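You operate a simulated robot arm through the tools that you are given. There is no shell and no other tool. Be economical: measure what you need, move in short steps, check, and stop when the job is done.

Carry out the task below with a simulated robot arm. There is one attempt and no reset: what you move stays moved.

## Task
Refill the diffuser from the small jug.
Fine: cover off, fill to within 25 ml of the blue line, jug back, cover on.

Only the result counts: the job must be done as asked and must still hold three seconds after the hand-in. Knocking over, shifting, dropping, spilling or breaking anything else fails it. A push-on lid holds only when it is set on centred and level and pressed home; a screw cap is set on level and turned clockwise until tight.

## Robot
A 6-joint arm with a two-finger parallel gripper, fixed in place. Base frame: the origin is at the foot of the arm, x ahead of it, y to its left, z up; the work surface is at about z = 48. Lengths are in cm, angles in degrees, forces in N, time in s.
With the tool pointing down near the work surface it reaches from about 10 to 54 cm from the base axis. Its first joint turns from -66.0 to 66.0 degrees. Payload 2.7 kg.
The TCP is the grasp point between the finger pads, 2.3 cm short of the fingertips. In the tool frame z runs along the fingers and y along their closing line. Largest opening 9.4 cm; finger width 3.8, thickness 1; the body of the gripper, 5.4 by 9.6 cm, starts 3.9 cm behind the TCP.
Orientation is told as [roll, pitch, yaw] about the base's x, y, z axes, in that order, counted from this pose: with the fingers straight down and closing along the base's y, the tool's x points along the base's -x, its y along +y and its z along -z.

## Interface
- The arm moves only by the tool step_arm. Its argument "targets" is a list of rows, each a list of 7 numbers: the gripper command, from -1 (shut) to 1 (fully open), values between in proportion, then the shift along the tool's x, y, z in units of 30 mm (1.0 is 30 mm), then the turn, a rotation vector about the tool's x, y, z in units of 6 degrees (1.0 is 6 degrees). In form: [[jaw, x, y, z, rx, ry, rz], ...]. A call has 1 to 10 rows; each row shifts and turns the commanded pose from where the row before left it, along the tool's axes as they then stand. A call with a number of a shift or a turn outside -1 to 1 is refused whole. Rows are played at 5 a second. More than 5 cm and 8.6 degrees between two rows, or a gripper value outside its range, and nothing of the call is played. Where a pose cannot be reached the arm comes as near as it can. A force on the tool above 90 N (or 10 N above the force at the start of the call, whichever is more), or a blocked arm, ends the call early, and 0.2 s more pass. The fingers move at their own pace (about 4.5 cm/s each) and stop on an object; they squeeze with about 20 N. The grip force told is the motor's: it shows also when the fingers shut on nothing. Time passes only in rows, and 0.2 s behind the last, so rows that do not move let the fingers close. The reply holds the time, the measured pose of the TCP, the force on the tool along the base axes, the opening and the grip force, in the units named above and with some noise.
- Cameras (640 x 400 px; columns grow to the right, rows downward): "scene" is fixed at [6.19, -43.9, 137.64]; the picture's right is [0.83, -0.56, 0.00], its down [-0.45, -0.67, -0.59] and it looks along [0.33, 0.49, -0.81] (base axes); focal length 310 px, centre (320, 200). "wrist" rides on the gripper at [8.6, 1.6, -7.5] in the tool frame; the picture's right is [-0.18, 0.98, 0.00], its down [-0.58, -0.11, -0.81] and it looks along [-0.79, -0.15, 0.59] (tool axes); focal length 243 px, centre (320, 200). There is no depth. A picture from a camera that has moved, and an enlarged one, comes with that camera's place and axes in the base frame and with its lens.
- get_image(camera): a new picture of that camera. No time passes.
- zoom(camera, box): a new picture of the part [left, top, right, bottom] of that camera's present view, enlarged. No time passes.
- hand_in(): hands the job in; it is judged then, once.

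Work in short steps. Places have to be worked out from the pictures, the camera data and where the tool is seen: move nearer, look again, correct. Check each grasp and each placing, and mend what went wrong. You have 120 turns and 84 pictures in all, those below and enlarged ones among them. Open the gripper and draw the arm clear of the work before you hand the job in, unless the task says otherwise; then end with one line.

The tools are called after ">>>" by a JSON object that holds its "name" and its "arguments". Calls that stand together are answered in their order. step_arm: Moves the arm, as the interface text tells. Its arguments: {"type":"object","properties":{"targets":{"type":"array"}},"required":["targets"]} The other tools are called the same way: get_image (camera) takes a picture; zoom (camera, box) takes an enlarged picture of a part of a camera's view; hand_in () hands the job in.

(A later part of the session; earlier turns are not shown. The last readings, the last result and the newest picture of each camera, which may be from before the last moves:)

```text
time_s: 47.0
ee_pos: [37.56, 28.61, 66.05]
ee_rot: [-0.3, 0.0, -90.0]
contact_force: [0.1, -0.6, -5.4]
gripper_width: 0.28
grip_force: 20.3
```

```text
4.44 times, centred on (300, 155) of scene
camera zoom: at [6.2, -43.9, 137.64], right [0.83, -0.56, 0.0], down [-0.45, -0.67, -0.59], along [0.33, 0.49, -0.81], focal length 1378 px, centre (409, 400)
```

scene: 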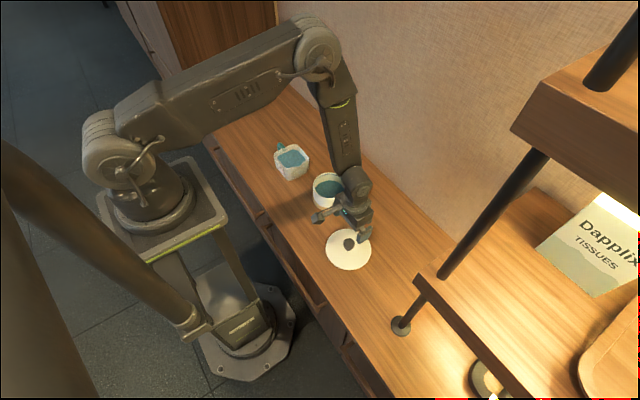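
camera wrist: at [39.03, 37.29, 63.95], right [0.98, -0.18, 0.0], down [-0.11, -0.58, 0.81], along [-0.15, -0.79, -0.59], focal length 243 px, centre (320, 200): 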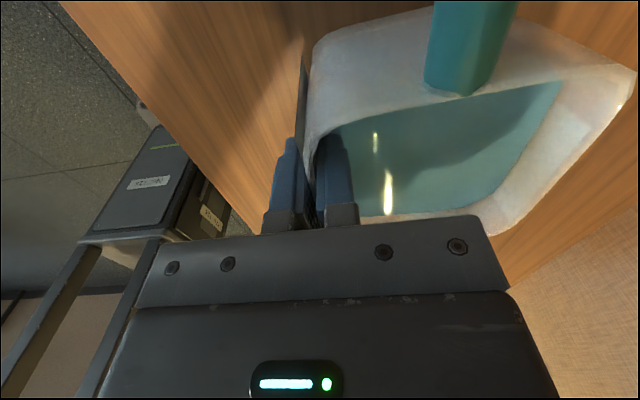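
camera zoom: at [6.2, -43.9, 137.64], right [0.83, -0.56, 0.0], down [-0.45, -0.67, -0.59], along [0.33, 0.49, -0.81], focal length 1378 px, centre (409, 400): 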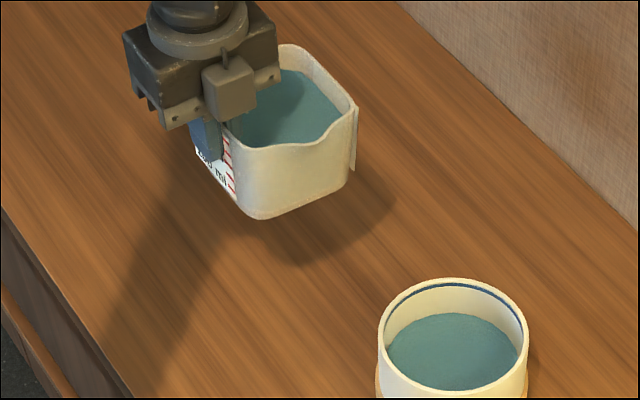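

Level and steady. I carry it toward the diffuser, to G≈(40.8, 18, 66), with the spout just short of the near rim.

>>> {"name": "step_arm", "arguments": {"targets": [[-1, -0.15, 0.05, 0, 0, 0, 0], [-1, -0.3, 0.1, 0, 0, 0, 0], [-1, -0.4, 0.15, 0, 0, 0, 0], [-1, -0.5, 0.15, 0, 0, 0, 0], [-1, -0.5, 0.15, 0, 0, 0, 0], [-1, -0.5, 0.15, 0, 0, 0, 0], [-1, -0.5, 0.15, 0, 0, 0, 0], [-1, -0.4, 0.1, 0, 0, 0, 0], [-1, -0.25, 0.1, 0, 0, 0, 0], [-1, -0.03, 0, 0, 0, 0, 0]]}}

>>> {"name": "zoom", "arguments": {"camera": "scene", "box": [260, 110, 380, 220]}}

>>> {"name": "get_image", "arguments": {"camera": "wrist"}}

```text
time_s: 49.2
ee_pos: [40.71, 18.04, 66.08]
ee_rot: [0.0, 0.0, -90.0]
contact_force: [-0.6, 0.0, -4.7]
gripper_width: 0.29
grip_force: 20.2
```

```text
3.64 times, centred on (320, 165) of scene
camera zoom: at [6.2, -43.9, 137.64], right [0.83, -0.56, 0.0], down [-0.45, -0.67, -0.59], along [0.33, 0.49, -0.81], focal length 1128 px, centre (320, 327)
```

zoom: 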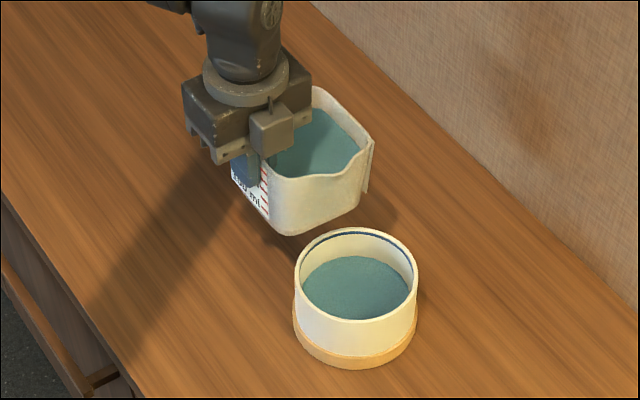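

```text
44 pictures are left
camera wrist: at [42.37, 26.66, 73.54], right [0.98, -0.18, 0.0], down [-0.11, -0.58, 0.81], along [-0.15, -0.79, -0.59], focal length 243 px, centre (320, 200)
```

wrist: 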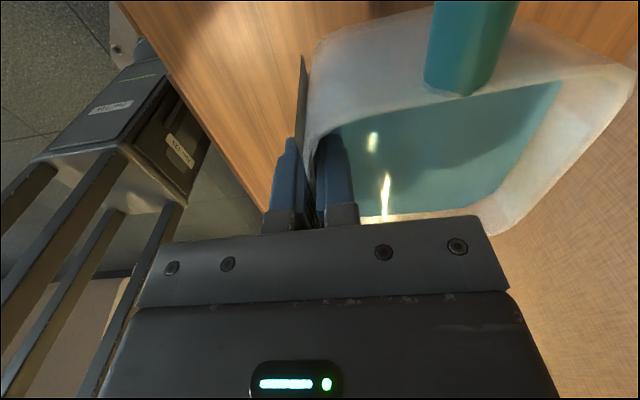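

The spout sits over the near part of the diffuser, about 6 cm in -y from the grip. I start tilting to 24° and check the flow.

>>> {"name": "step_arm", "arguments": {"targets": [[-1, -0.036, 0.02, 0.027, 0, 0.3, 0], [-1, -0.036, 0.02, 0.027, 0, 0.5, 0], [-1, -0.036, 0.02, 0.027, 0, 0.5, 0], [-1, -0.036, 0.02, 0.027, 0, 0.5, 0], [-1, -0.036, 0.02, 0.027, 0, 0.5, 0], [-1, -0.036, 0.02, 0.027, 0, 0.5, 0], [-1, -0.036, 0.02, 0.027, 0, 0.5, 0], [-1, -0.036, 0.02, 0.027, 0, 0.4, 0], [-1, 0, 0, 0, 0, 0.3, 0], [-1, 0, 0, 0, 0, 0, 0]]}}

>>> {"name": "zoom", "arguments": {"camera": "scene", "box": [260, 110, 380, 220]}}

>>> {"name": "get_image", "arguments": {"camera": "wrist"}}

```text
time_s: 51.4
ee_pos: [41.08, 17.26, 65.25]
ee_rot: [-0.3, 24.2, -90.1]
contact_force: [0.2, 0.1, -4.0]
gripper_width: 0.26
grip_force: 19.8
```

```text
3.64 times, centred on (320, 165) of scene
camera zoom: at [6.2, -43.9, 137.64], right [0.83, -0.56, 0.0], down [-0.45, -0.67, -0.59], along [0.33, 0.49, -0.81], focal length 1128 px, centre (320, 327)
```

zoom: 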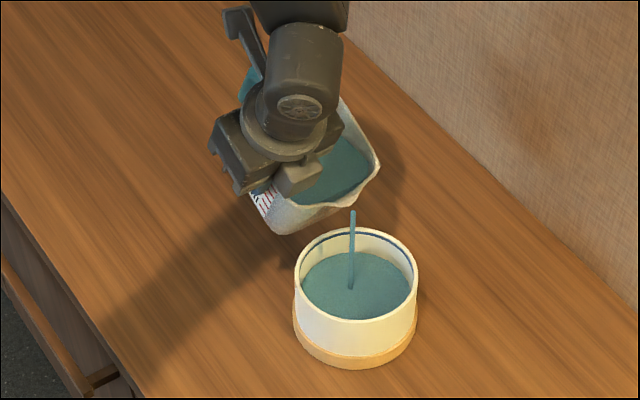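

```text
42 pictures are left
camera wrist: at [42.88, 22.12, 75.62], right [0.98, -0.17, -0.08], down [-0.11, -0.86, 0.5], along [-0.15, -0.48, -0.86], focal length 243 px, centre (320, 200)
```

wrist: 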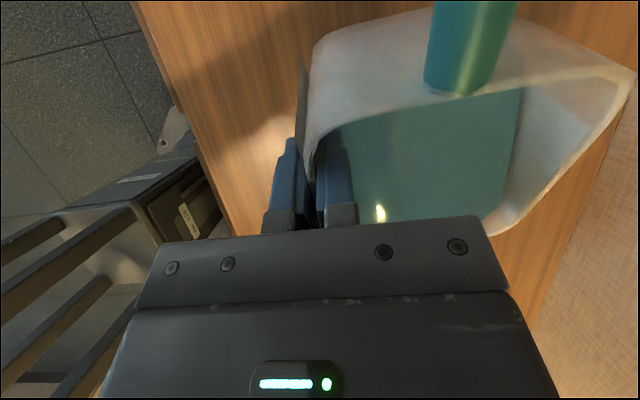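

A stream is landing in the middle of the diffuser. I tilt on to about 42°, keeping the spout in place.

>>> {"name": "step_arm", "arguments": {"targets": [[-1, 0, 0, -0.07, 0, 0.4, 0], [-1, 0, 0, -0.07, 0, 0.4, 0], [-1, 0, 0, -0.07, 0, 0.4, 0], [-1, 0, 0, -0.07, 0, 0.4, 0], [-1, 0, 0, -0.07, 0, 0.4, 0], [-1, 0, 0, -0.07, 0, 0.4, 0], [-1, -0.01, 0, -0.07, 0, 0.4, 0], [-1, -0.01, 0, 0, 0, 0.2, 0], [-1, 0, 0, 0, 0, 0, 0], [-1, 0, 0, 0, 0, 0, 0]]}}

>>> {"name": "zoom", "arguments": {"camera": "scene", "box": [275, 130, 375, 220]}}

```text
time_s: 53.6
ee_pos: [41.22, 16.45, 66.49]
ee_rot: [-0.2, 42.1, -90.2]
contact_force: [-0.3, -1.1, -1.7]
gripper_width: 0.28
grip_force: 19.8
```

```text
4.44 times, centred on (325, 175) of scene
camera zoom: at [6.2, -43.9, 137.64], right [0.83, -0.56, 0.0], down [-0.45, -0.67, -0.59], along [0.33, 0.49, -0.81], focal length 1378 px, centre (298, 311)
```

zoom: 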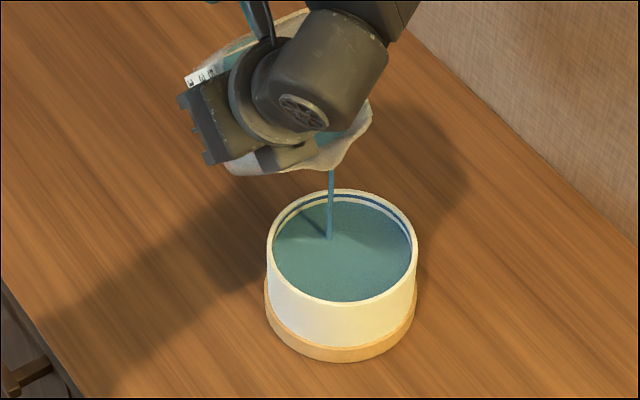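

The level is already close under the blue line. I tilt back at once to stop the flow.

>>> {"name": "step_arm", "arguments": {"targets": [[-1, 0, 0, 0.1, 0, -1, 0], [-1, 0, 0, 0.1, 0, -1, 0], [-1, 0, 0, 0.1, 0, -1, 0], [-1, 0, 0, 0.05, 0, -0.5, 0]]}}

>>> {"name": "zoom", "arguments": {"camera": "scene", "box": [300, 160, 364, 216]}}

```text
time_s: 54.6
ee_pos: [41.2, 17.15, 65.66]
ee_rot: [-0.1, 21.0, -90.1]
contact_force: [0.3, 0.7, -2.2]
gripper_width: 0.26
grip_force: 19.6
```

```text
7.14 times, centred on (332, 188) of scene
camera zoom: at [6.2, -43.9, 137.64], right [0.83, -0.56, 0.0], down [-0.45, -0.67, -0.59], along [0.33, 0.49, -0.81], focal length 2215 px, centre (234, 286)
```

zoom: 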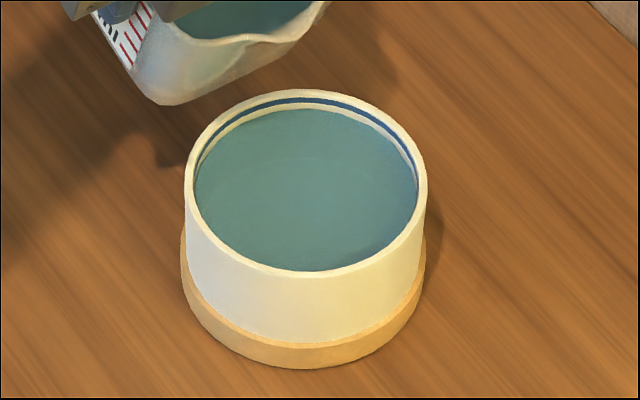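

The flow has stopped, with a small gap to the line remaining. I zoom in on the far wall to measure it.

>>> {"name": "zoom", "arguments": {"camera": "scene", "box": [332, 171, 352, 183]}}

```text
16.00 times, centred on (342, 177) of scene
camera zoom: at [6.2, -43.9, 137.64], right [0.83, -0.56, 0.0], down [-0.45, -0.67, -0.59], along [0.33, 0.49, -0.81], focal length 4961 px, centre (-32, 568)
```

zoom: 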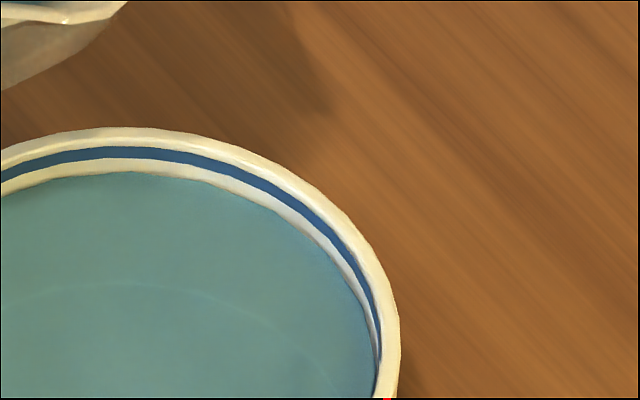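

The gap to the line centre is about 0.65 cm, or roughly 55 ml. I tilt up to about 36° and look for flow.

>>> {"name": "step_arm", "arguments": {"targets": [[-1, 0, 0, -0.08, 0, 0.7, 0], [-1, 0, 0, -0.08, 0, 0.7, 0], [-1, 0, 0, -0.08, 0, 0.6, 0], [-1, 0, 0, -0.04, 0, 0.5, 0]]}}

>>> {"name": "zoom", "arguments": {"camera": "scene", "box": [300, 150, 364, 206]}}

```text
time_s: 55.6
ee_pos: [41.21, 16.65, 66.49]
ee_rot: [-0.1, 36.1, -90.1]
contact_force: [0.7, 0.0, -1.9]
gripper_width: 0.31
grip_force: 19.7
```

```text
7.14 times, centred on (332, 178) of scene
camera zoom: at [6.2, -43.9, 137.64], right [0.83, -0.56, 0.0], down [-0.45, -0.67, -0.59], along [0.33, 0.49, -0.81], focal length 2215 px, centre (234, 357)
```

zoom: 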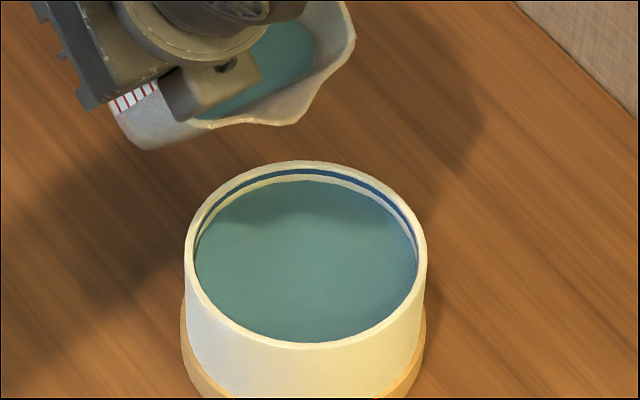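

No flow at 36°. I go on to 43° slowly.

>>> {"name": "step_arm", "arguments": {"targets": [[-1, 0, 0, -0.06, 0, 0.4, 0], [-1, 0, 0, -0.06, 0, 0.4, 0], [-1, 0, 0, -0.04, 0, 0.35, 0], [-1, 0, 0, 0, 0, 0, 0]]}}

>>> {"name": "zoom", "arguments": {"camera": "scene", "box": [300, 150, 364, 206]}}

```text
time_s: 56.6
ee_pos: [41.15, 16.33, 66.87]
ee_rot: [-0.3, 43.0, -90.2]
contact_force: [-0.6, 0.6, -2.9]
gripper_width: 0.3
grip_force: 19.7
```

```text
7.14 times, centred on (332, 178) of scene
camera zoom: at [6.19, -43.9, 137.64], right [0.83, -0.56, 0.0], down [-0.45, -0.67, -0.59], along [0.33, 0.49, -0.81], focal length 2215 px, centre (234, 357)
```

zoom: 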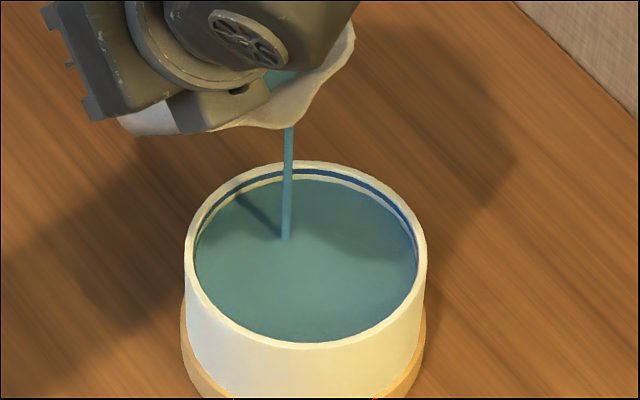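

It is flowing gently. I hold a moment and check the level.

>>> {"name": "step_arm", "arguments": {"targets": [[-1, 0, 0, 0, 0, 0, 0]]}}

>>> {"name": "zoom", "arguments": {"camera": "scene", "box": [332, 171, 352, 183]}}

```text
time_s: 57.0
ee_pos: [41.24, 16.32, 66.81]
ee_rot: [-0.2, 43.0, -90.2]
contact_force: [0.2, -0.7, -2.1]
gripper_width: 0.3
grip_force: 20.1
```

```text
16.00 times, centred on (342, 177) of scene
camera zoom: at [6.19, -43.9, 137.64], right [0.83, -0.56, 0.0], down [-0.45, -0.67, -0.59], along [0.33, 0.49, -0.81], focal length 4961 px, centre (-32, 568)
```

zoom: 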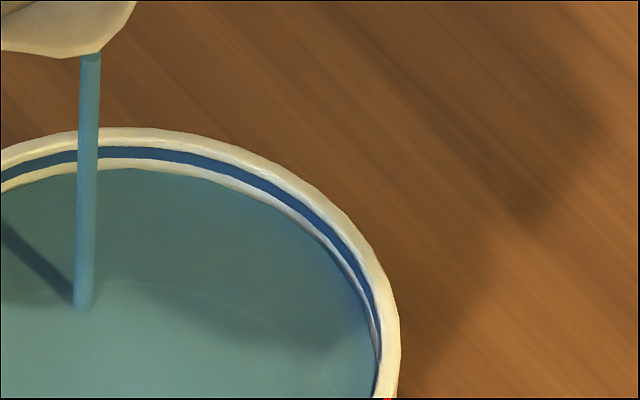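

The level rose about 10 ml. I hold another second and recheck.

>>> {"name": "step_arm", "arguments": {"targets": [[-1, 0, 0, 0, 0, 0, 0], [-1, 0, 0, 0, 0, 0, 0], [-1, 0, 0, 0, 0, 0, 0], [-1, 0, 0, 0, 0, 0, 0]]}}

>>> {"name": "zoom", "arguments": {"camera": "scene", "box": [332, 171, 352, 183]}}

```text
time_s: 58.0
ee_pos: [41.33, 16.28, 66.78]
ee_rot: [-0.2, 42.8, -90.1]
contact_force: [0.1, -0.6, -2.6]
gripper_width: 0.29
grip_force: 20.2
```

```text
16.00 times, centred on (342, 177) of scene
camera zoom: at [6.2, -43.9, 137.64], right [0.83, -0.56, 0.0], down [-0.45, -0.67, -0.59], along [0.33, 0.49, -0.81], focal length 4961 px, centre (-32, 568)
```

zoom: 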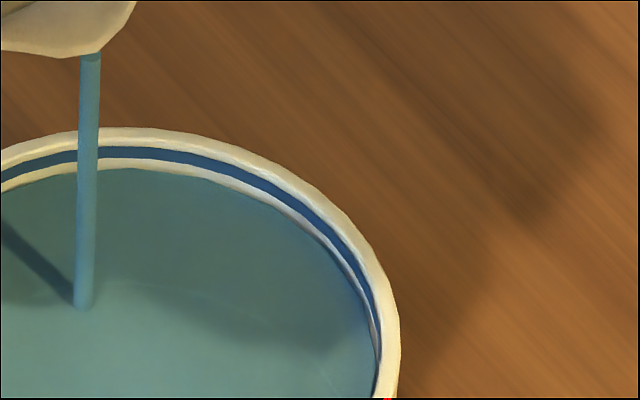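

The flow is now very slow at this angle. I tilt 5° further.

>>> {"name": "step_arm", "arguments": {"targets": [[-1, 0, 0, -0.04, 0, 0.3, 0], [-1, 0, 0, -0.04, 0, 0.3, 0], [-1, 0, 0, -0.04, 0, 0.25, 0], [-1, 0, 0, 0, 0, 0, 0], [-1, 0, 0, 0, 0, 0, 0]]}}

>>> {"name": "zoom", "arguments": {"camera": "scene", "box": [332, 171, 352, 183]}}

```text
time_s: 59.2
ee_pos: [41.12, 16.14, 67.13]
ee_rot: [-0.2, 48.1, -90.2]
contact_force: [0.2, -0.3, -2.1]
gripper_width: 0.3
grip_force: 19.9
```

```text
16.00 times, centred on (342, 177) of scene
camera zoom: at [6.19, -43.9, 137.64], right [0.83, -0.56, 0.0], down [-0.45, -0.67, -0.59], along [0.33, 0.49, -0.81], focal length 4961 px, centre (-32, 568)
```

zoom: 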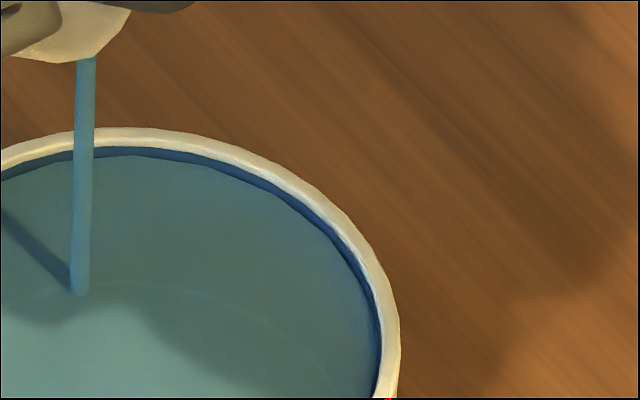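

The water edge is now on the blue line. I tilt back immediately.

>>> {"name": "step_arm", "arguments": {"targets": [[-1, 0, 0, 0.1, 0, -1, 0], [-1, 0, 0, 0.1, 0, -1, 0], [-1, 0, 0, 0.1, 0, -1, 0], [-1, 0, 0, 0.0, 0, -1, 0], [-1, 0, 0, 0, 0, -0.6, 0], [-1, 0, 0, 0, 0, -0.4, 0]]}}

>>> {"name": "zoom", "arguments": {"camera": "scene", "box": [332, 171, 352, 183]}}

>>> {"name": "zoom", "arguments": {"camera": "scene", "box": [260, 110, 380, 220]}}

```text
time_s: 60.6
ee_pos: [41.29, 16.7, 66.38]
ee_rot: [-0.2, 18.0, -90.1]
contact_force: [0.5, 0.7, -1.8]
gripper_width: 0.29
grip_force: 20.0
```

```text
16.00 times, centred on (342, 177) of scene
camera zoom: at [6.19, -43.9, 137.64], right [0.83, -0.56, 0.0], down [-0.45, -0.67, -0.59], along [0.33, 0.49, -0.81], focal length 4961 px, centre (-32, 568)
```

zoom: 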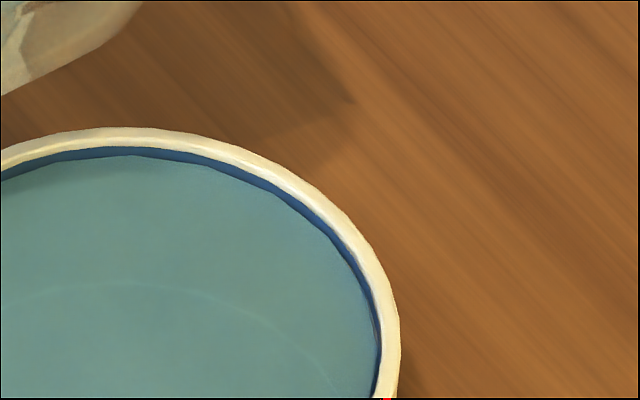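

```text
3.64 times, centred on (320, 165) of scene
camera zoom: at [6.19, -43.9, 137.64], right [0.83, -0.56, 0.0], down [-0.45, -0.67, -0.59], along [0.33, 0.49, -0.81], focal length 1128 px, centre (320, 327)
```

zoom: 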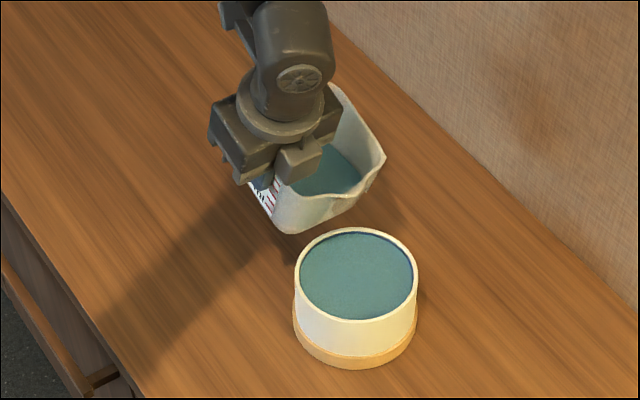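

The water is on the line, well inside 25 ml. I level the jug, moving away from the diffuser, and then carry it back.

>>> {"name": "step_arm", "arguments": {"targets": [[-1, 0.1, 0, 0, 0, -0.5, 0], [-1, 0.1, 0, 0, 0, -0.5, 0], [-1, 0.1, 0, 0, 0, -0.5, 0], [-1, 0.1, 0, 0, 0, -0.5, 0], [-1, 0.1, 0, 0, 0, -0.5, 0], [-1, 0.1, 0, 0, 0, -0.5, 0], [-1, 0.2, -0.1, 0, 0, 0, 0], [-1, 0.3, -0.15, 0, 0, 0, 0], [-1, 0.4, -0.15, 0, 0, 0, 0], [-1, 0.5, -0.15, 0, 0, 0, 0]]}}

>>> {"name": "step_arm", "arguments": {"targets": [[-1, 0.5, -0.2, 0, 0, 0, 0], [-1, 0.5, -0.2, 0, 0, 0, 0], [-1, 0.4, -0.15, 0, 0, 0, 0], [-1, 0.3, -0.1, 0, 0, 0, 0], [-1, 0.2, -0.1, 0, 0, 0, 0], [-1, 0, 0, 0, 0, 0, 0]]}}

>>> {"name": "zoom", "arguments": {"camera": "scene", "box": [250, 110, 350, 200]}}

```text
time_s: 62.8
ee_pos: [39.53, 22.78, 66.61]
ee_rot: [-0.1, 0.0, -90.0]
contact_force: [1.0, 0.5, -1.9]
gripper_width: 0.29
grip_force: 20.3
```

```text
time_s: 64.2
ee_pos: [37.3, 28.43, 66.65]
ee_rot: [-0.3, 0.0, -90.0]
contact_force: [-0.5, 0.3, -1.1]
gripper_width: 0.32
grip_force: 19.9
```

```text
4.44 times, centred on (300, 155) of scene
camera zoom: at [6.19, -43.9, 137.64], right [0.83, -0.56, 0.0], down [-0.45, -0.67, -0.59], along [0.33, 0.49, -0.81], focal length 1378 px, centre (409, 400)
```

zoom: 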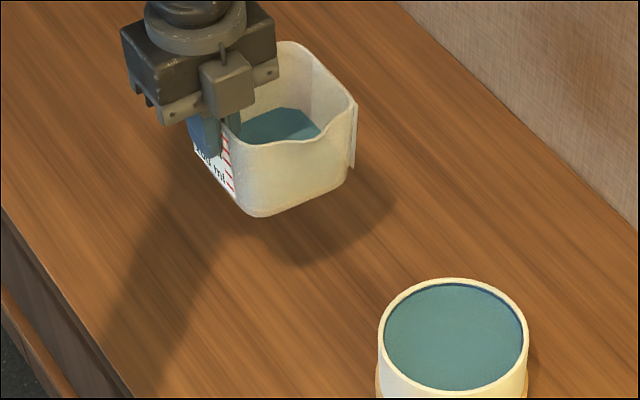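

I rotate about 2.5° to cancel the jug's sag toward +x, then lower over its original spot.

>>> {"name": "step_arm", "arguments": {"targets": [[-1, 0.05, 0, 0.2, -0.2, 0, 0], [-1, 0, 0, 0.4, -0.22, 0, 0], [-1, 0, 0, 0.6, 0, 0, 0], [-1, 0, 0, 0.7, 0, 0, 0], [-1, 0, 0, 0.7, 0, 0, 0], [-1, 0, 0, 0.5, 0, 0, 0], [-1, 0, 0, 0.3, 0, 0, 0], [-1, 0, 0, 0.2, 0, 0, 0], [-1, 0, 0, 0, 0, 0, 0]]}}

>>> {"name": "zoom", "arguments": {"camera": "scene", "box": [260, 120, 330, 190]}}

```text
time_s: 66.2
ee_pos: [37.73, 28.48, 55.96]
ee_rot: [2.4, 0.1, -89.9]
contact_force: [-0.1, -1.0, -2.3]
gripper_width: 0.3
grip_force: 19.8
```

```text
5.71 times, centred on (295, 155) of scene
camera zoom: at [6.19, -43.9, 137.64], right [0.83, -0.56, 0.0], down [-0.45, -0.67, -0.59], along [0.33, 0.49, -0.81], focal length 1772 px, centre (463, 457)
```

zoom: 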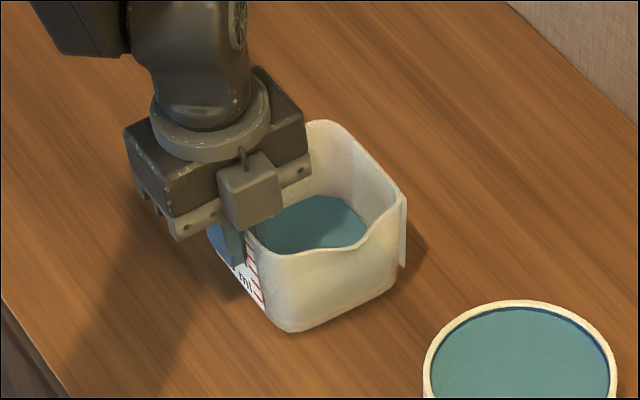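

I correct x by -0.4 cm and creep down in small steps until contact.

>>> {"name": "step_arm", "arguments": {"targets": [[-1, 0, -0.07, 0.1, 0, 0, 0], [-1, 0, -0.07, 0.1, 0, 0, 0], [-1, 0, 0, 0.1, 0, 0, 0], [-1, 0, 0, 0, 0, 0, 0]]}}

>>> {"name": "step_arm", "arguments": {"targets": [[-1, 0, 0, 0.06, 0, 0, 0], [-1, 0, 0, 0.06, 0, 0, 0], [-1, 0, 0, 0, 0, 0, 0]]}}

```text
time_s: 67.2
ee_pos: [37.37, 28.6, 55.05]
ee_rot: [2.5, 0.0, -90.0]
contact_force: [-0.8, -0.8, -2.2]
gripper_width: 0.29
grip_force: 20.3
```

```text
time_s: 68.0
ee_pos: [37.43, 28.59, 54.7]
ee_rot: [2.4, 0.0, -90.1]
contact_force: [-1.0, -0.5, -1.8]
gripper_width: 0.3
grip_force: 20.3
```

>>> {"name": "step_arm", "arguments": {"targets": [[-1, 0, 0, 0.05, 0, 0, 0], [-1, 0, 0, 0, 0, 0, 0]]}}

>>> {"name": "step_arm", "arguments": {"targets": [[-1, 0, 0, 0.04, 0, 0, 0], [-1, 0, 0, 0, 0, 0, 0]]}}

>>> {"name": "zoom", "arguments": {"camera": "scene", "box": [260, 120, 330, 190]}}

```text
time_s: 68.6
ee_pos: [37.23, 28.66, 54.47]
ee_rot: [2.4, 0.1, -89.9]
contact_force: [-0.3, -0.9, 0.4]
gripper_width: 0.28
grip_force: 20.3
```

```text
time_s: 69.2
ee_pos: [37.23, 28.55, 54.46]
ee_rot: [2.5, 0.0, -89.9]
contact_force: [-3.1, -0.4, 8.4]
gripper_width: 0.28
grip_force: 19.7
```

```text
5.71 times, centred on (295, 155) of scene
camera zoom: at [6.18, -43.91, 137.64], right [0.83, -0.56, 0.0], down [-0.45, -0.67, -0.59], along [0.33, 0.49, -0.81], focal length 1772 px, centre (463, 457)
```

zoom: 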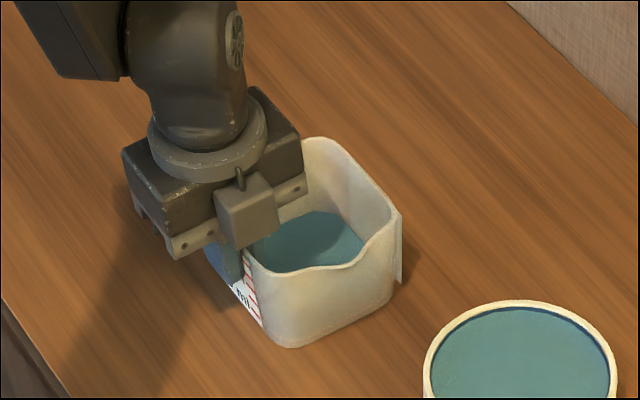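

The jug is resting on its original spot. I relieve, open the jaw to about 4 cm, and raise.

>>> {"name": "step_arm", "arguments": {"targets": [[-1, 0, 0, -0.03, 0, 0, 0], [-0.8, 0, 0, 0, 0, 0, 0], [-0.5, 0, 0, 0, 0, 0, 0], [-0.2, 0, 0, 0, 0, 0, 0], [0, 0, 0, 0, 0, 0, 0], [0, 0, 0, 0, 0, 0, 0], [0, 0, 0, 0, 0.0, 0, 0]]}}

>>> {"name": "step_arm", "arguments": {"targets": [[0, 0, 0, -0.3, 0, 0, 0], [0, 0, 0, -0.5, 0, 0, 0], [0, 0, 0, -0.7, 0, 0, 0], [0, 0, 0, -0.8, 0.42, 0, 0], [0, 0, 0, -0.8, 0, 0, 0], [0, 0, 0, -0.8, 0, 0, 0], [0, 0, 0, 0, 0, 0, 0]]}}

>>> {"name": "zoom", "arguments": {"camera": "scene", "box": [250, 130, 370, 220]}}

```text
time_s: 70.8
ee_pos: [37.16, 28.53, 54.51]
ee_rot: [2.4, 0.1, -90.0]
contact_force: [0.4, -0.1, -0.2]
gripper_width: 4.72
grip_force: 0.1
```

```text
time_s: 72.4
ee_pos: [36.97, 28.58, 66.19]
ee_rot: [-0.2, 0.1, -89.9]
contact_force: [-0.1, -0.9, -0.6]
gripper_width: 4.7
grip_force: 0.1
```

```text
4.44 times, centred on (310, 175) of scene
camera zoom: at [6.19, -43.9, 137.64], right [0.83, -0.56, 0.0], down [-0.45, -0.67, -0.59], along [0.33, 0.49, -0.81], focal length 1378 px, centre (364, 311)
```

zoom: 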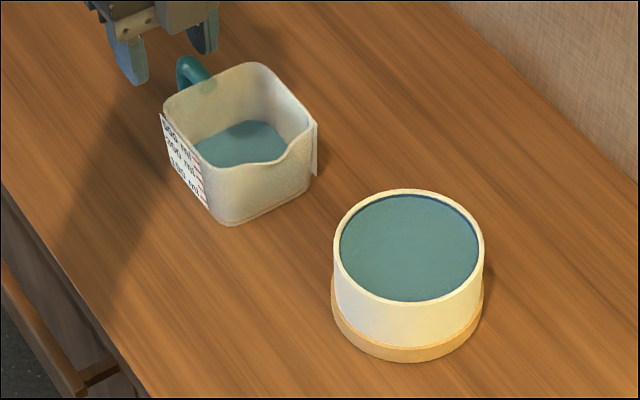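

The jug stands where it was. I rise and turn the tool back to yaw 0.

>>> {"name": "step_arm", "arguments": {"targets": [[0, 0, 0, -0.8, 0, 0, -1], [0, 0, 0, -0.8, 0, 0, -1], [0, 0, 0, 0, 0, 0, -1], [0, 0, 0, 0, 0, 0, -1], [0, 0, 0, 0, 0, 0, -1], [0, 0, 0, 0, 0, 0, -1], [0, 0, 0, 0, 0, 0, -1], [0, 0, 0, 0, 0, 0, -1], [0, 0, 0, 0, 0, 0, -1], [0, 0, 0, 0, 0, 0, -1]]}}

>>> {"name": "step_arm", "arguments": {"targets": [[0, 0, 0, 0, 0, 0, -1], [0, 0, 0, 0, 0, 0, -1], [0, 0, 0, 0, 0, 0, -1], [0, 0, 0, 0, 0, 0, -1], [0, 0, 0, 0, 0, 0, -1], [0, 0.2, -1, 0, 0, 0, 0], [0, 0.2, -1, 0, 0, 0, 0], [0, 0.2, -1, 0, 0, 0, 0], [0, 0.2, -1, 0, 0, 0, 0], [0, 0.2, -1, 0, 0, 0, 0]]}}

>>> {"name": "step_arm", "arguments": {"targets": [[0, 0, -1, 0, 0, 0, 0], [0, 0, -1, 0, 0, 0, 0], [0, 0, -1, 0, 0, 0, 0], [0, 0, -1, 0, 0, 0, 0], [0, 0, -1, 0, 0, 0, 0], [0, 0, -1, 0, 0, 0, 0], [0, 0, -1, 0, 0, 0, 0], [0, 0, -1, 0, 0, 0, 0], [0, 0, 0, 0, 0, 0, 0]]}}

>>> {"name": "get_image", "arguments": {"camera": "wrist"}}

```text
time_s: 74.6
ee_pos: [37.07, 28.48, 70.94]
ee_rot: [0.0, 0.2, -29.9]
contact_force: [-1.2, -0.2, 0.0]
gripper_width: 4.7
grip_force: 0.1
```

```text
time_s: 76.8
ee_pos: [34.05, 13.62, 70.93]
ee_rot: [0.1, 0.1, 0.0]
contact_force: [0.6, 0.3, 0.0]
gripper_width: 4.7
grip_force: 0.1
```

```text
time_s: 78.8
ee_pos: [33.95, -10.54, 70.84]
ee_rot: [0.0, 0.1, 0.0]
contact_force: [0.3, 0.6, 0.7]
gripper_width: 4.71
grip_force: 0.1
```

```text
27 pictures are left
camera wrist: at [25.49, -8.93, 78.4], right [0.18, 0.98, 0.0], down [0.58, -0.11, 0.8], along [0.79, -0.15, -0.59], focal length 243 px, centre (320, 200)
```

wrist: 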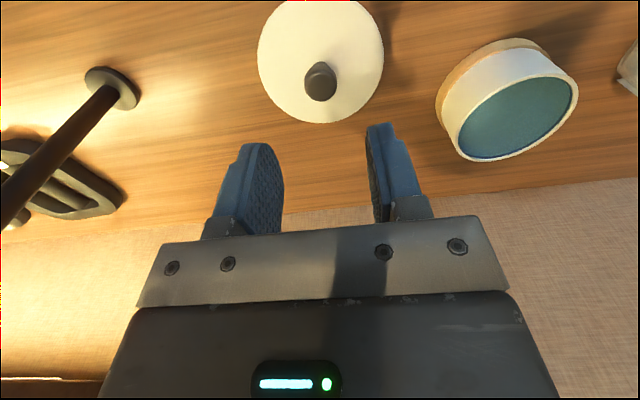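

The cover is where I left it. I move above its knob at (38.4, -11.45).

>>> {"name": "step_arm", "arguments": {"targets": [[0.3, -0.5, -0.1, 0.4, 0, 0, 0], [0.3, -0.5, -0.1, 0.6, 0, 0, 0], [0.3, -0.48, -0.1, 0.8, 0, 0, 0], [0.3, 0, 0, 0.8, 0, 0, 0], [0.3, 0, 0, 0.8, 0, 0, 0], [0.3, 0, 0, 0.8, 0, 0, 0], [0.3, 0, 0, 0.8, 0, 0, 0], [0.3, 0, 0, 0.5, 0, 0, 0], [0.3, 0, 0, 0, 0, 0, 0]]}}

>>> {"name": "get_image", "arguments": {"camera": "wrist"}}

```text
time_s: 80.8
ee_pos: [38.41, -11.37, 54.33]
ee_rot: [-0.1, 0.1, -0.1]
contact_force: [-1.4, -0.4, 0.0]
gripper_width: 6.13
grip_force: 0.0
```

```text
26 pictures are left
camera wrist: at [29.87, -9.73, 61.9], right [0.18, 0.98, 0.0], down [0.58, -0.11, 0.8], along [0.79, -0.15, -0.59], focal length 243 px, centre (320, 200)
```

wrist: 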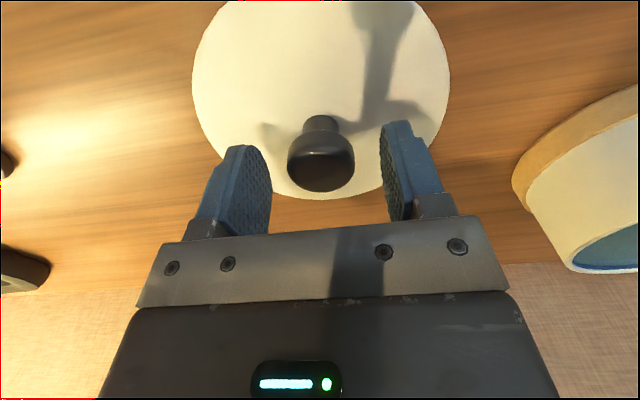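

Centred. I lower to TCP z≈52.3 and grip.

>>> {"name": "step_arm", "arguments": {"targets": [[0.3, 0, 0, 0.35, 0, 0, 0], [0.3, 0, 0, 0.32, 0, 0, 0], [0.3, 0, 0, 0, 0, 0, 0], [-1, 0, 0, 0, 0, 0, 0], [-1, 0, 0, 0, 0, 0, 0], [-1, 0, 0, 0, 0, 0, 0], [-1, 0, 0, 0, 0, 0, 0], [-1, 0, 0, 0, 0, 0, 0]]}}

>>> {"name": "get_image", "arguments": {"camera": "wrist"}}

```text
time_s: 82.6
ee_pos: [38.47, -11.39, 52.45]
ee_rot: [0.0, 0.3, 0.0]
contact_force: [0.6, -0.1, -0.2]
gripper_width: 3.49
grip_force: 19.7
```

```text
25 pictures are left
camera wrist: at [29.82, -9.72, 59.91], right [0.18, 0.98, 0.0], down [0.58, -0.11, 0.8], along [0.79, -0.15, -0.59], focal length 243 px, centre (320, 200)
```

wrist: 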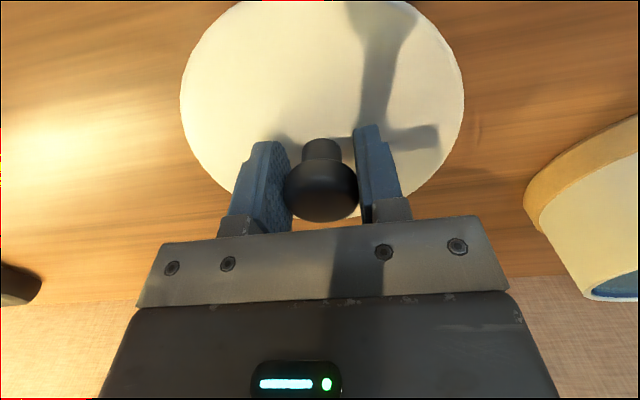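

The grip sits about 0.2 cm higher than the good earlier one. I regrip slightly lower so it does not slip.

>>> {"name": "step_arm", "arguments": {"targets": [[0, 0, 0, 0, 0, 0, 0], [0, 0, 0, 0, 0, 0, 0], [0, 0, 0, 0.06, 0, 0, 0], [0, 0, 0, 0, 0, 0, 0], [-1, 0, 0, 0, 0, 0, 0], [-1, 0, 0, 0, 0, 0, 0], [-1, 0, 0, 0, 0, 0, 0], [-1, 0, 0, 0, 0, 0, 0]]}}

>>> {"name": "step_arm", "arguments": {"targets": [[-1, 0, 0, -0.05, 0, 0, 0], [-1, 0, 0, -0.08, 0, 0, 0], [-1, 0, 0, -0.1, 0, 0, 0], [-1, 0, 0, -0.15, 0, 0, 0], [-1, 0, 0, -0.15, 0, 0, 0], [-1, 0, 0, -0.2, 0, 0, 0], [-1, 0, 0, -0.2, 0, 0, 0], [-1, 0, 0, -0.2, 0, 0, 0], [-1, 0, 0, -0.2, 0, 0, 0]]}}

>>> {"name": "get_image", "arguments": {"camera": "wrist"}}

```text
time_s: 84.4
ee_pos: [38.37, -11.34, 52.26]
ee_rot: [0.0, 0.1, 0.0]
contact_force: [0.6, 0.5, -0.5]
gripper_width: 3.5
grip_force: 19.7
```

```text
time_s: 86.4
ee_pos: [38.42, -11.41, 56.22]
ee_rot: [0.0, 0.0, 0.1]
contact_force: [-0.1, 0.9, -0.6]
gripper_width: 3.51
grip_force: 19.9
```

```text
24 pictures are left
camera wrist: at [29.83, -9.74, 63.7], right [0.18, 0.98, 0.0], down [0.58, -0.11, 0.8], along [0.79, -0.15, -0.59], focal length 243 px, centre (320, 200)
```

wrist: 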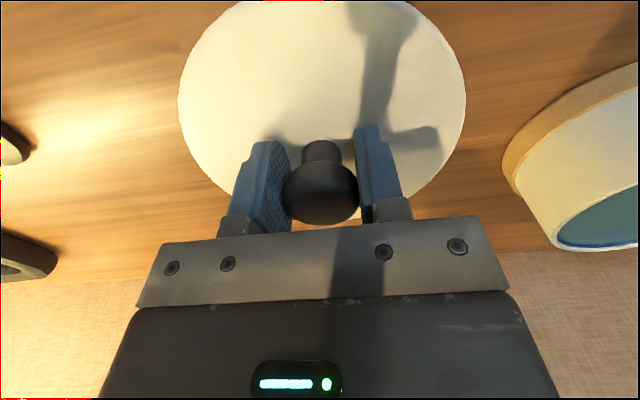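

The cover is held. I lift to z≈66 and carry it over the diffuser.

>>> {"name": "step_arm", "arguments": {"targets": [[-1, 0, 0, -0.3, 0, 0, 0], [-1, 0, 0, -0.5, 0, 0, 0], [-1, 0, 0, -0.6, 0, 0, 0], [-1, 0, 0, -0.6, 0, 0, 0], [-1, 0, 0, -0.6, 0, 0, 0], [-1, 0, 0, -0.5, 0, 0, 0], [-1, 0, 0, -0.3, 0, 0, 0], [-1, -0.2, 0.5, 0, 0, 0, 0], [-1, -0.3, 0.8, 0, 0, 0, 0], [-1, -0.3, 0.8, 0, 0, 0, 0]]}}

>>> {"name": "step_arm", "arguments": {"targets": [[-1, -0.3, 0.8, 0, 0, 0, 0], [-1, -0.3, 0.8, 0, 0, 0, 0], [-1, -0.3, 0.8, 0, 0, 0, 0], [-1, -0.3, 0.8, 0, 0, 0, 0], [-1, -0.3, 0.8, 0, 0, 0, 0], [-1, -0.1, 0.5, 0, 0, 0, 0], [-1, 0, 0.23, 0, 0, 0, 0], [-1, 0, 0, 0, 0, 0, 0]]}}

>>> {"name": "get_image", "arguments": {"camera": "wrist"}}

>>> {"name": "zoom", "arguments": {"camera": "scene", "box": [300, 155, 364, 215]}}

```text
time_s: 88.6
ee_pos: [40.87, -4.98, 66.32]
ee_rot: [0.0, 0.3, -0.1]
contact_force: [-0.8, 0.9, -1.1]
gripper_width: 3.52
grip_force: 19.9
```

```text
time_s: 90.4
ee_pos: [45.64, 9.15, 66.47]
ee_rot: [0.1, 0.1, 0.1]
contact_force: [0.2, 0.1, -0.9]
gripper_width: 3.51
grip_force: 19.9
```

```text
23 pictures are left
camera wrist: at [37.05, 10.85, 73.97], right [0.18, 0.98, 0.0], down [0.58, -0.11, 0.8], along [0.79, -0.15, -0.59], focal length 243 px, centre (320, 200)
```

wrist: 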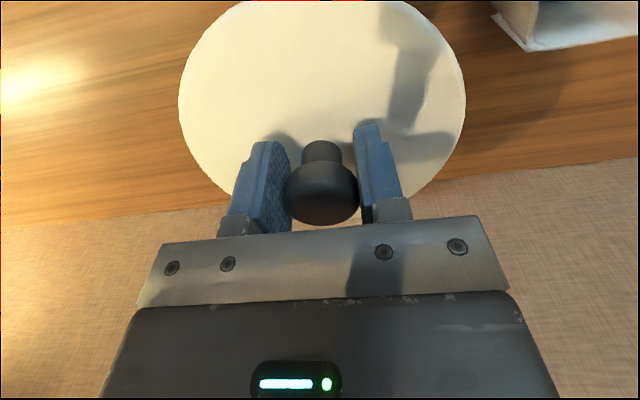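

```text
6.67 times, centred on (332, 185) of scene
camera zoom: at [6.19, -43.9, 137.64], right [0.83, -0.56, 0.0], down [-0.45, -0.67, -0.59], along [0.33, 0.49, -0.81], focal length 2067 px, centre (240, 300)
```

zoom: 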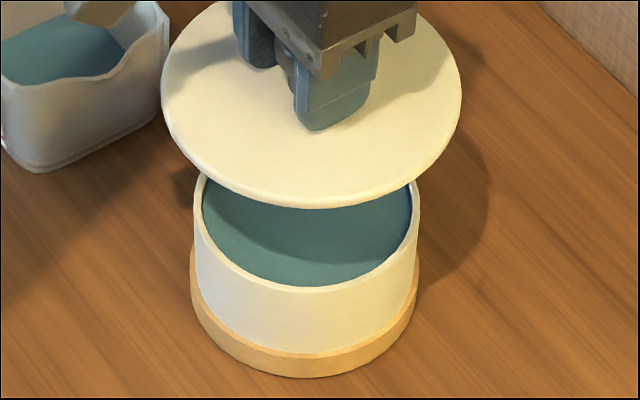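

I lower to z≈62.6, the height where I have a reference picture of the correctly aligned cover, and compare.

>>> {"name": "step_arm", "arguments": {"targets": [[-1, 0, 0, 0.4, 0, 0, 0], [-1, 0, 0, 0.5, 0, 0, 0], [-1, 0, 0, 0.38, 0, 0, 0], [-1, 0, 0, 0, 0, 0, 0]]}}

>>> {"name": "zoom", "arguments": {"camera": "scene", "box": [300, 155, 364, 215]}}

```text
time_s: 91.4
ee_pos: [45.53, 9.16, 62.61]
ee_rot: [0.1, 0.0, 0.1]
contact_force: [-1.0, 0.2, -0.9]
gripper_width: 3.5
grip_force: 20.2
```

```text
6.67 times, centred on (332, 185) of scene
camera zoom: at [6.19, -43.9, 137.64], right [0.83, -0.56, 0.0], down [-0.45, -0.67, -0.59], along [0.33, 0.49, -0.81], focal length 2067 px, centre (240, 300)
```

zoom: 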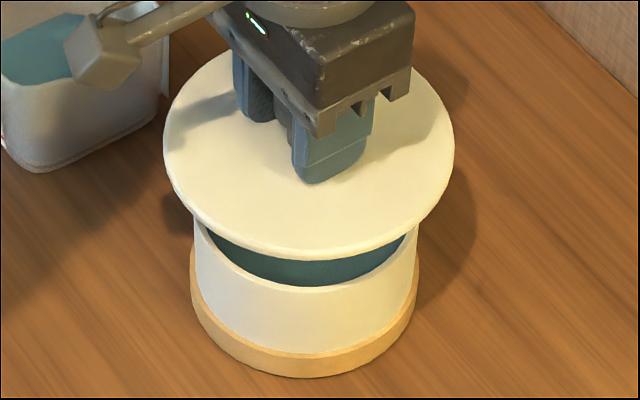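

Compared with the reference, the cover sits about 0.15–0.25 cm too far in +y. I correct, lower to about 1 cm above the seat and look again.

>>> {"name": "step_arm", "arguments": {"targets": [[-1, 0, -0.06, 0.2, 0, 0, 0], [-1, 0, 0, 0.3, 0, 0, 0], [-1, 0, 0, 0.3, 0, 0, 0], [-1, 0, 0, 0.2, 0, 0, 0], [-1, 0, 0, 0, 0, 0, 0]]}}

>>> {"name": "zoom", "arguments": {"camera": "scene", "box": [300, 155, 364, 215]}}

```text
time_s: 92.6
ee_pos: [45.55, 8.94, 59.6]
ee_rot: [0.0, 0.1, 0.1]
contact_force: [0.4, 0.5, -0.5]
gripper_width: 3.5
grip_force: 19.9
```

```text
6.67 times, centred on (332, 185) of scene
camera zoom: at [6.19, -43.9, 137.64], right [0.83, -0.56, 0.0], down [-0.45, -0.67, -0.59], along [0.33, 0.49, -0.81], focal length 2067 px, centre (240, 300)
```

zoom: 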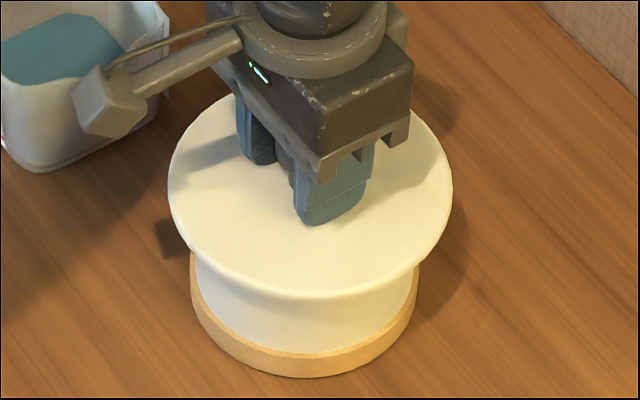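

This matches the reference alignment within about 0.05 cm. I lower onto the seat slowly.

>>> {"name": "step_arm", "arguments": {"targets": [[-1, 0, 0, 0.1, 0, 0, 0], [-1, 0, 0, 0.1, 0, 0, 0], [-1, 0, 0, 0.06, 0, 0, 0], [-1, 0, 0, 0, 0, 0, 0]]}}

>>> {"name": "step_arm", "arguments": {"targets": [[-1, 0, 0, 0.04, 0, 0, 0], [-1, 0, 0, 0.03, 0, 0, 0], [-1, 0, 0, 0, 0, 0, 0]]}}

```text
time_s: 93.6
ee_pos: [45.67, 8.96, 58.84]
ee_rot: [0.0, 0.1, 0.0]
contact_force: [-0.2, 0.7, -0.9]
gripper_width: 3.54
grip_force: 20.0
```

```text
time_s: 94.4
ee_pos: [45.65, 9.1, 58.63]
ee_rot: [-0.1, 0.0, 0.0]
contact_force: [0.0, 0.4, 0.1]
gripper_width: 3.5
grip_force: 19.9
```

>>> {"name": "step_arm", "arguments": {"targets": [[-1, 0, 0, 0.03, 0, 0, 0], [-1, 0, 0, 0, 0, 0, 0]]}}

>>> {"name": "step_arm", "arguments": {"targets": [[-1, 0, 0, 0.03, 0, 0, 0], [-1, 0, 0, 0, 0, 0, 0]]}}

>>> {"name": "zoom", "arguments": {"camera": "scene", "box": [300, 155, 364, 215]}}

```text
time_s: 95.0
ee_pos: [45.73, 8.97, 58.47]
ee_rot: [0.0, 0.1, 0.0]
contact_force: [-3.1, -1.0, 8.8]
gripper_width: 3.52
grip_force: 20.4
```

```text
time_s: 95.6
ee_pos: [45.66, 8.97, 58.58]
ee_rot: [0.0, 0.0, -0.1]
contact_force: [-4.4, -1.4, 19.9]
gripper_width: 3.51
grip_force: 20.0
```

```text
6.67 times, centred on (332, 185) of scene
camera zoom: at [6.16, -43.91, 137.64], right [0.83, -0.56, 0.0], down [-0.45, -0.67, -0.59], along [0.33, 0.49, -0.81], focal length 2067 px, centre (240, 300)
```

zoom: 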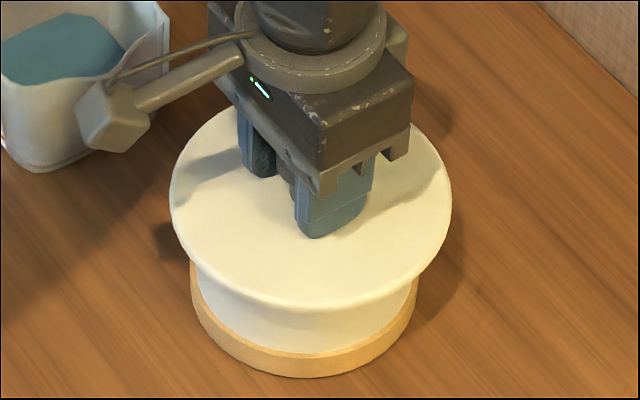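

The cover has seated at about the original height with 20 N on it. I press a little more to be sure it is home.

>>> {"name": "step_arm", "arguments": {"targets": [[-1, 0, 0, 0.04, 0, 0, 0], [-1, 0, 0, 0.03, 0, 0, 0], [-1, 0, 0, 0, 0, 0, 0]]}}

```text
time_s: 96.4
ee_pos: [45.71, 8.98, 58.59]
ee_rot: [0.2, 0.1, -0.2]
contact_force: [-19.3, -6.2, 59.5]
gripper_width: 3.52
grip_force: 19.9
```

The press reached 60 N with no further travel. I relieve, open and rise.

>>> {"name": "step_arm", "arguments": {"targets": [[-1, 0, 0, -0.1, 0, 0, 0], [0.2, 0, 0, 0, 0, 0, 0], [0.4, 0, 0, 0, 0, 0, 0], [0.4, 0, 0, 0, 0, 0, 0], [0.4, 0, 0, -0.3, 0, 0, 0], [0.4, 0, 0, -0.7, 0, 0, 0], [0.4, 0.5, 0, -0.8, 0, 0, 0], [0.4, 1, 0, -0.8, 0, 0, 0], [0.4, 1, 0, -0.5, 0, 0, 0], [0.4, 1, 0, -0.5, 0, 0, 0]]}}

>>> {"name": "zoom", "arguments": {"camera": "scene", "box": [300, 155, 364, 215]}}

>>> {"name": "get_image", "arguments": {"camera": "wrist"}}

```text
time_s: 98.6
ee_pos: [35.15, 9.09, 69.58]
ee_rot: [0.1, 0.1, 0.0]
contact_force: [0.4, 0.0, 0.6]
gripper_width: 6.58
grip_force: 0.0
```

```text
6.67 times, centred on (332, 185) of scene
camera zoom: at [6.19, -43.9, 137.64], right [0.83, -0.56, 0.0], down [-0.45, -0.67, -0.59], along [0.33, 0.49, -0.81], focal length 2067 px, centre (240, 300)
```

zoom: 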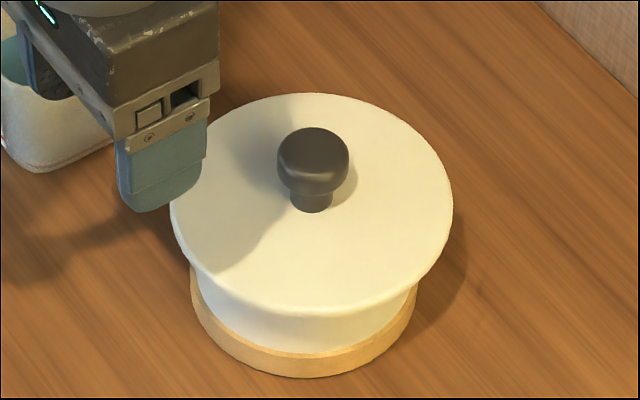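

```text
17 pictures are left
camera wrist: at [26.59, 10.72, 76.95], right [0.18, 0.98, 0.0], down [0.58, -0.11, 0.81], along [0.79, -0.15, -0.59], focal length 243 px, centre (320, 200)
```

wrist: 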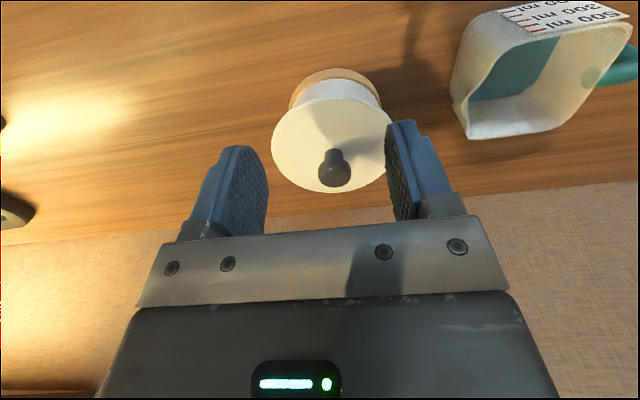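

The cover is seated at the right height, but against the first picture it is about 0.25 cm toward -y. I regrip and recentre it rather than leave it off-centre.

>>> {"name": "step_arm", "arguments": {"targets": [[0.4, -0.8, 0.02, 0, 0, 0, 0], [0.4, -0.9, 0, 0, 0, 0, 0], [0.4, -0.9, 0, 0, 0, 0, 0], [0.4, -0.9, 0, 0, 0, 0, 0], [0.4, 0, 0, 0.8, 0, 0, 0], [0.4, 0, 0, 0.9, 0, 0, 0], [0.4, 0, 0, 0.9, 0, 0, 0], [0.4, 0, 0, 0.6, 0, 0, 0], [0.4, 0, 0, 0.3, 0, 0, 0], [0.4, 0, 0, 0, 0, 0, 0]]}}

```text
time_s: 100.8
ee_pos: [45.62, 8.99, 58.71]
ee_rot: [0.0, 0.2, 0.0]
contact_force: [-0.1, 1.3, 0.0]
gripper_width: 6.59
grip_force: 0.1
```

>>> {"name": "step_arm", "arguments": {"targets": [[-1, 0, 0, 0.02, 0, 0, 0], [-1, 0, 0, 0, 0, 0, 0], [-1, 0, 0, 0, 0, 0, 0], [-1, 0, 0, 0, 0, 0, 0], [-1, 0, 0, 0, 0, 0, 0], [-1, 0, 0, -0.05, 0, 0, 0], [-1, 0, 0, -0.07, 0, 0, 0], [-1, 0, 0, -0.1, 0, 0, 0], [-1, 0, 0.08, 0, 0, 0, 0], [-1, 0, 0, 0, 0, 0, 0]]}}

>>> {"name": "zoom", "arguments": {"camera": "scene", "box": [300, 155, 364, 215]}}

```text
time_s: 103.0
ee_pos: [45.61, 9.28, 59.42]
ee_rot: [0.0, 0.2, -0.1]
contact_force: [-0.2, 0.3, -0.5]
gripper_width: 3.52
grip_force: 20.1
```

```text
6.67 times, centred on (332, 185) of scene
camera zoom: at [6.19, -43.9, 137.64], right [0.83, -0.56, 0.0], down [-0.45, -0.67, -0.59], along [0.33, 0.49, -0.81], focal length 2067 px, centre (240, 300)
```

zoom: 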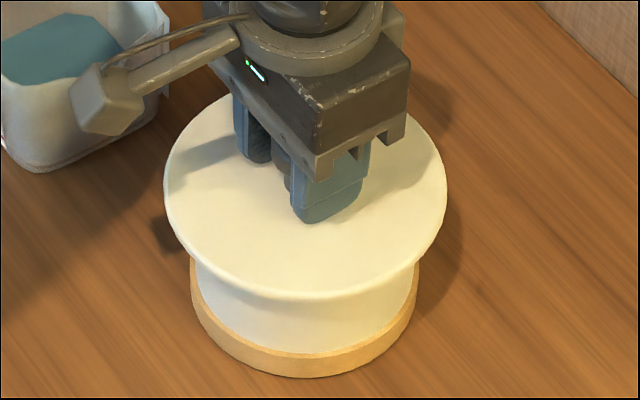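

Now it is about 0.1 cm off in the other direction. I make a small correction (+0.12 x, -0.08 y) and zoom closer to compare lid and body symmetry.

>>> {"name": "step_arm", "arguments": {"targets": [[-1, -0.04, -0.028, 0, 0, 0, 0], [-1, 0, 0, 0, 0, 0, 0]]}}

>>> {"name": "zoom", "arguments": {"camera": "scene", "box": [312, 172, 352, 197]}}

```text
time_s: 103.6
ee_pos: [45.8, 9.08, 59.42]
ee_rot: [0.0, 0.1, 0.0]
contact_force: [-0.3, 0.9, -0.1]
gripper_width: 3.51
grip_force: 20.2
```

```text
16.00 times, centred on (332, 184) of scene
camera zoom: at [6.19, -43.9, 137.64], right [0.83, -0.56, 0.0], down [-0.45, -0.67, -0.59], along [0.33, 0.49, -0.81], focal length 4961 px, centre (128, 448)
```

zoom: 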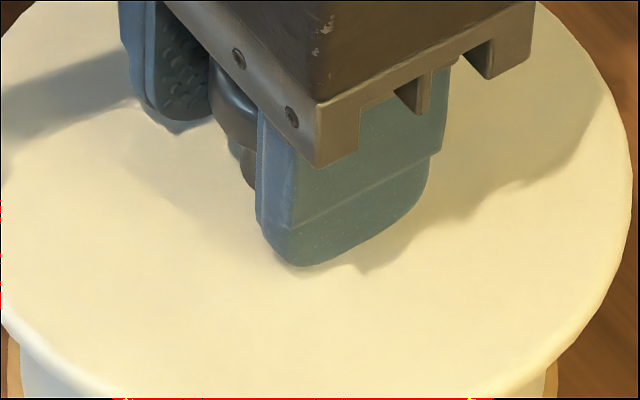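

The right edge now matches the reference (450 px). I lower and press home.

>>> {"name": "step_arm", "arguments": {"targets": [[-1, 0, 0, 0.1, 0, 0, 0], [-1, 0, 0, 0.1, 0, 0, 0], [-1, 0, 0, 0.05, 0, 0, 0], [-1, 0, 0, 0.04, 0, 0, 0], [-1, 0, 0, 0, 0, 0, 0]]}}

>>> {"name": "zoom", "arguments": {"camera": "scene", "box": [300, 155, 364, 215]}}

```text
time_s: 104.8
ee_pos: [45.89, 9.14, 58.56]
ee_rot: [0.1, 0.1, 0.0]
contact_force: [-3.1, -3.5, 15.5]
gripper_width: 3.5
grip_force: 20.2
```

```text
6.67 times, centred on (332, 185) of scene
camera zoom: at [6.16, -43.91, 137.64], right [0.83, -0.56, 0.0], down [-0.45, -0.67, -0.59], along [0.33, 0.49, -0.81], focal length 2067 px, centre (240, 300)
```

zoom: 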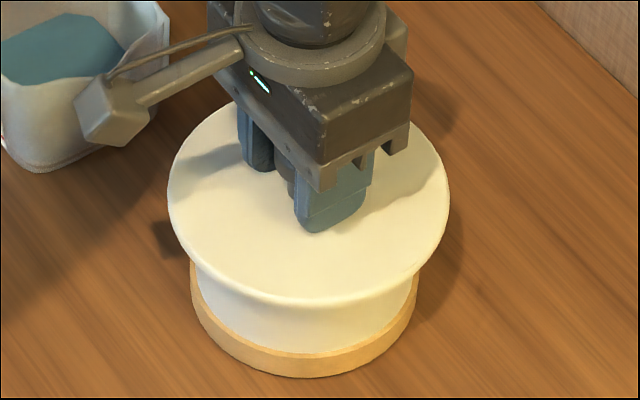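

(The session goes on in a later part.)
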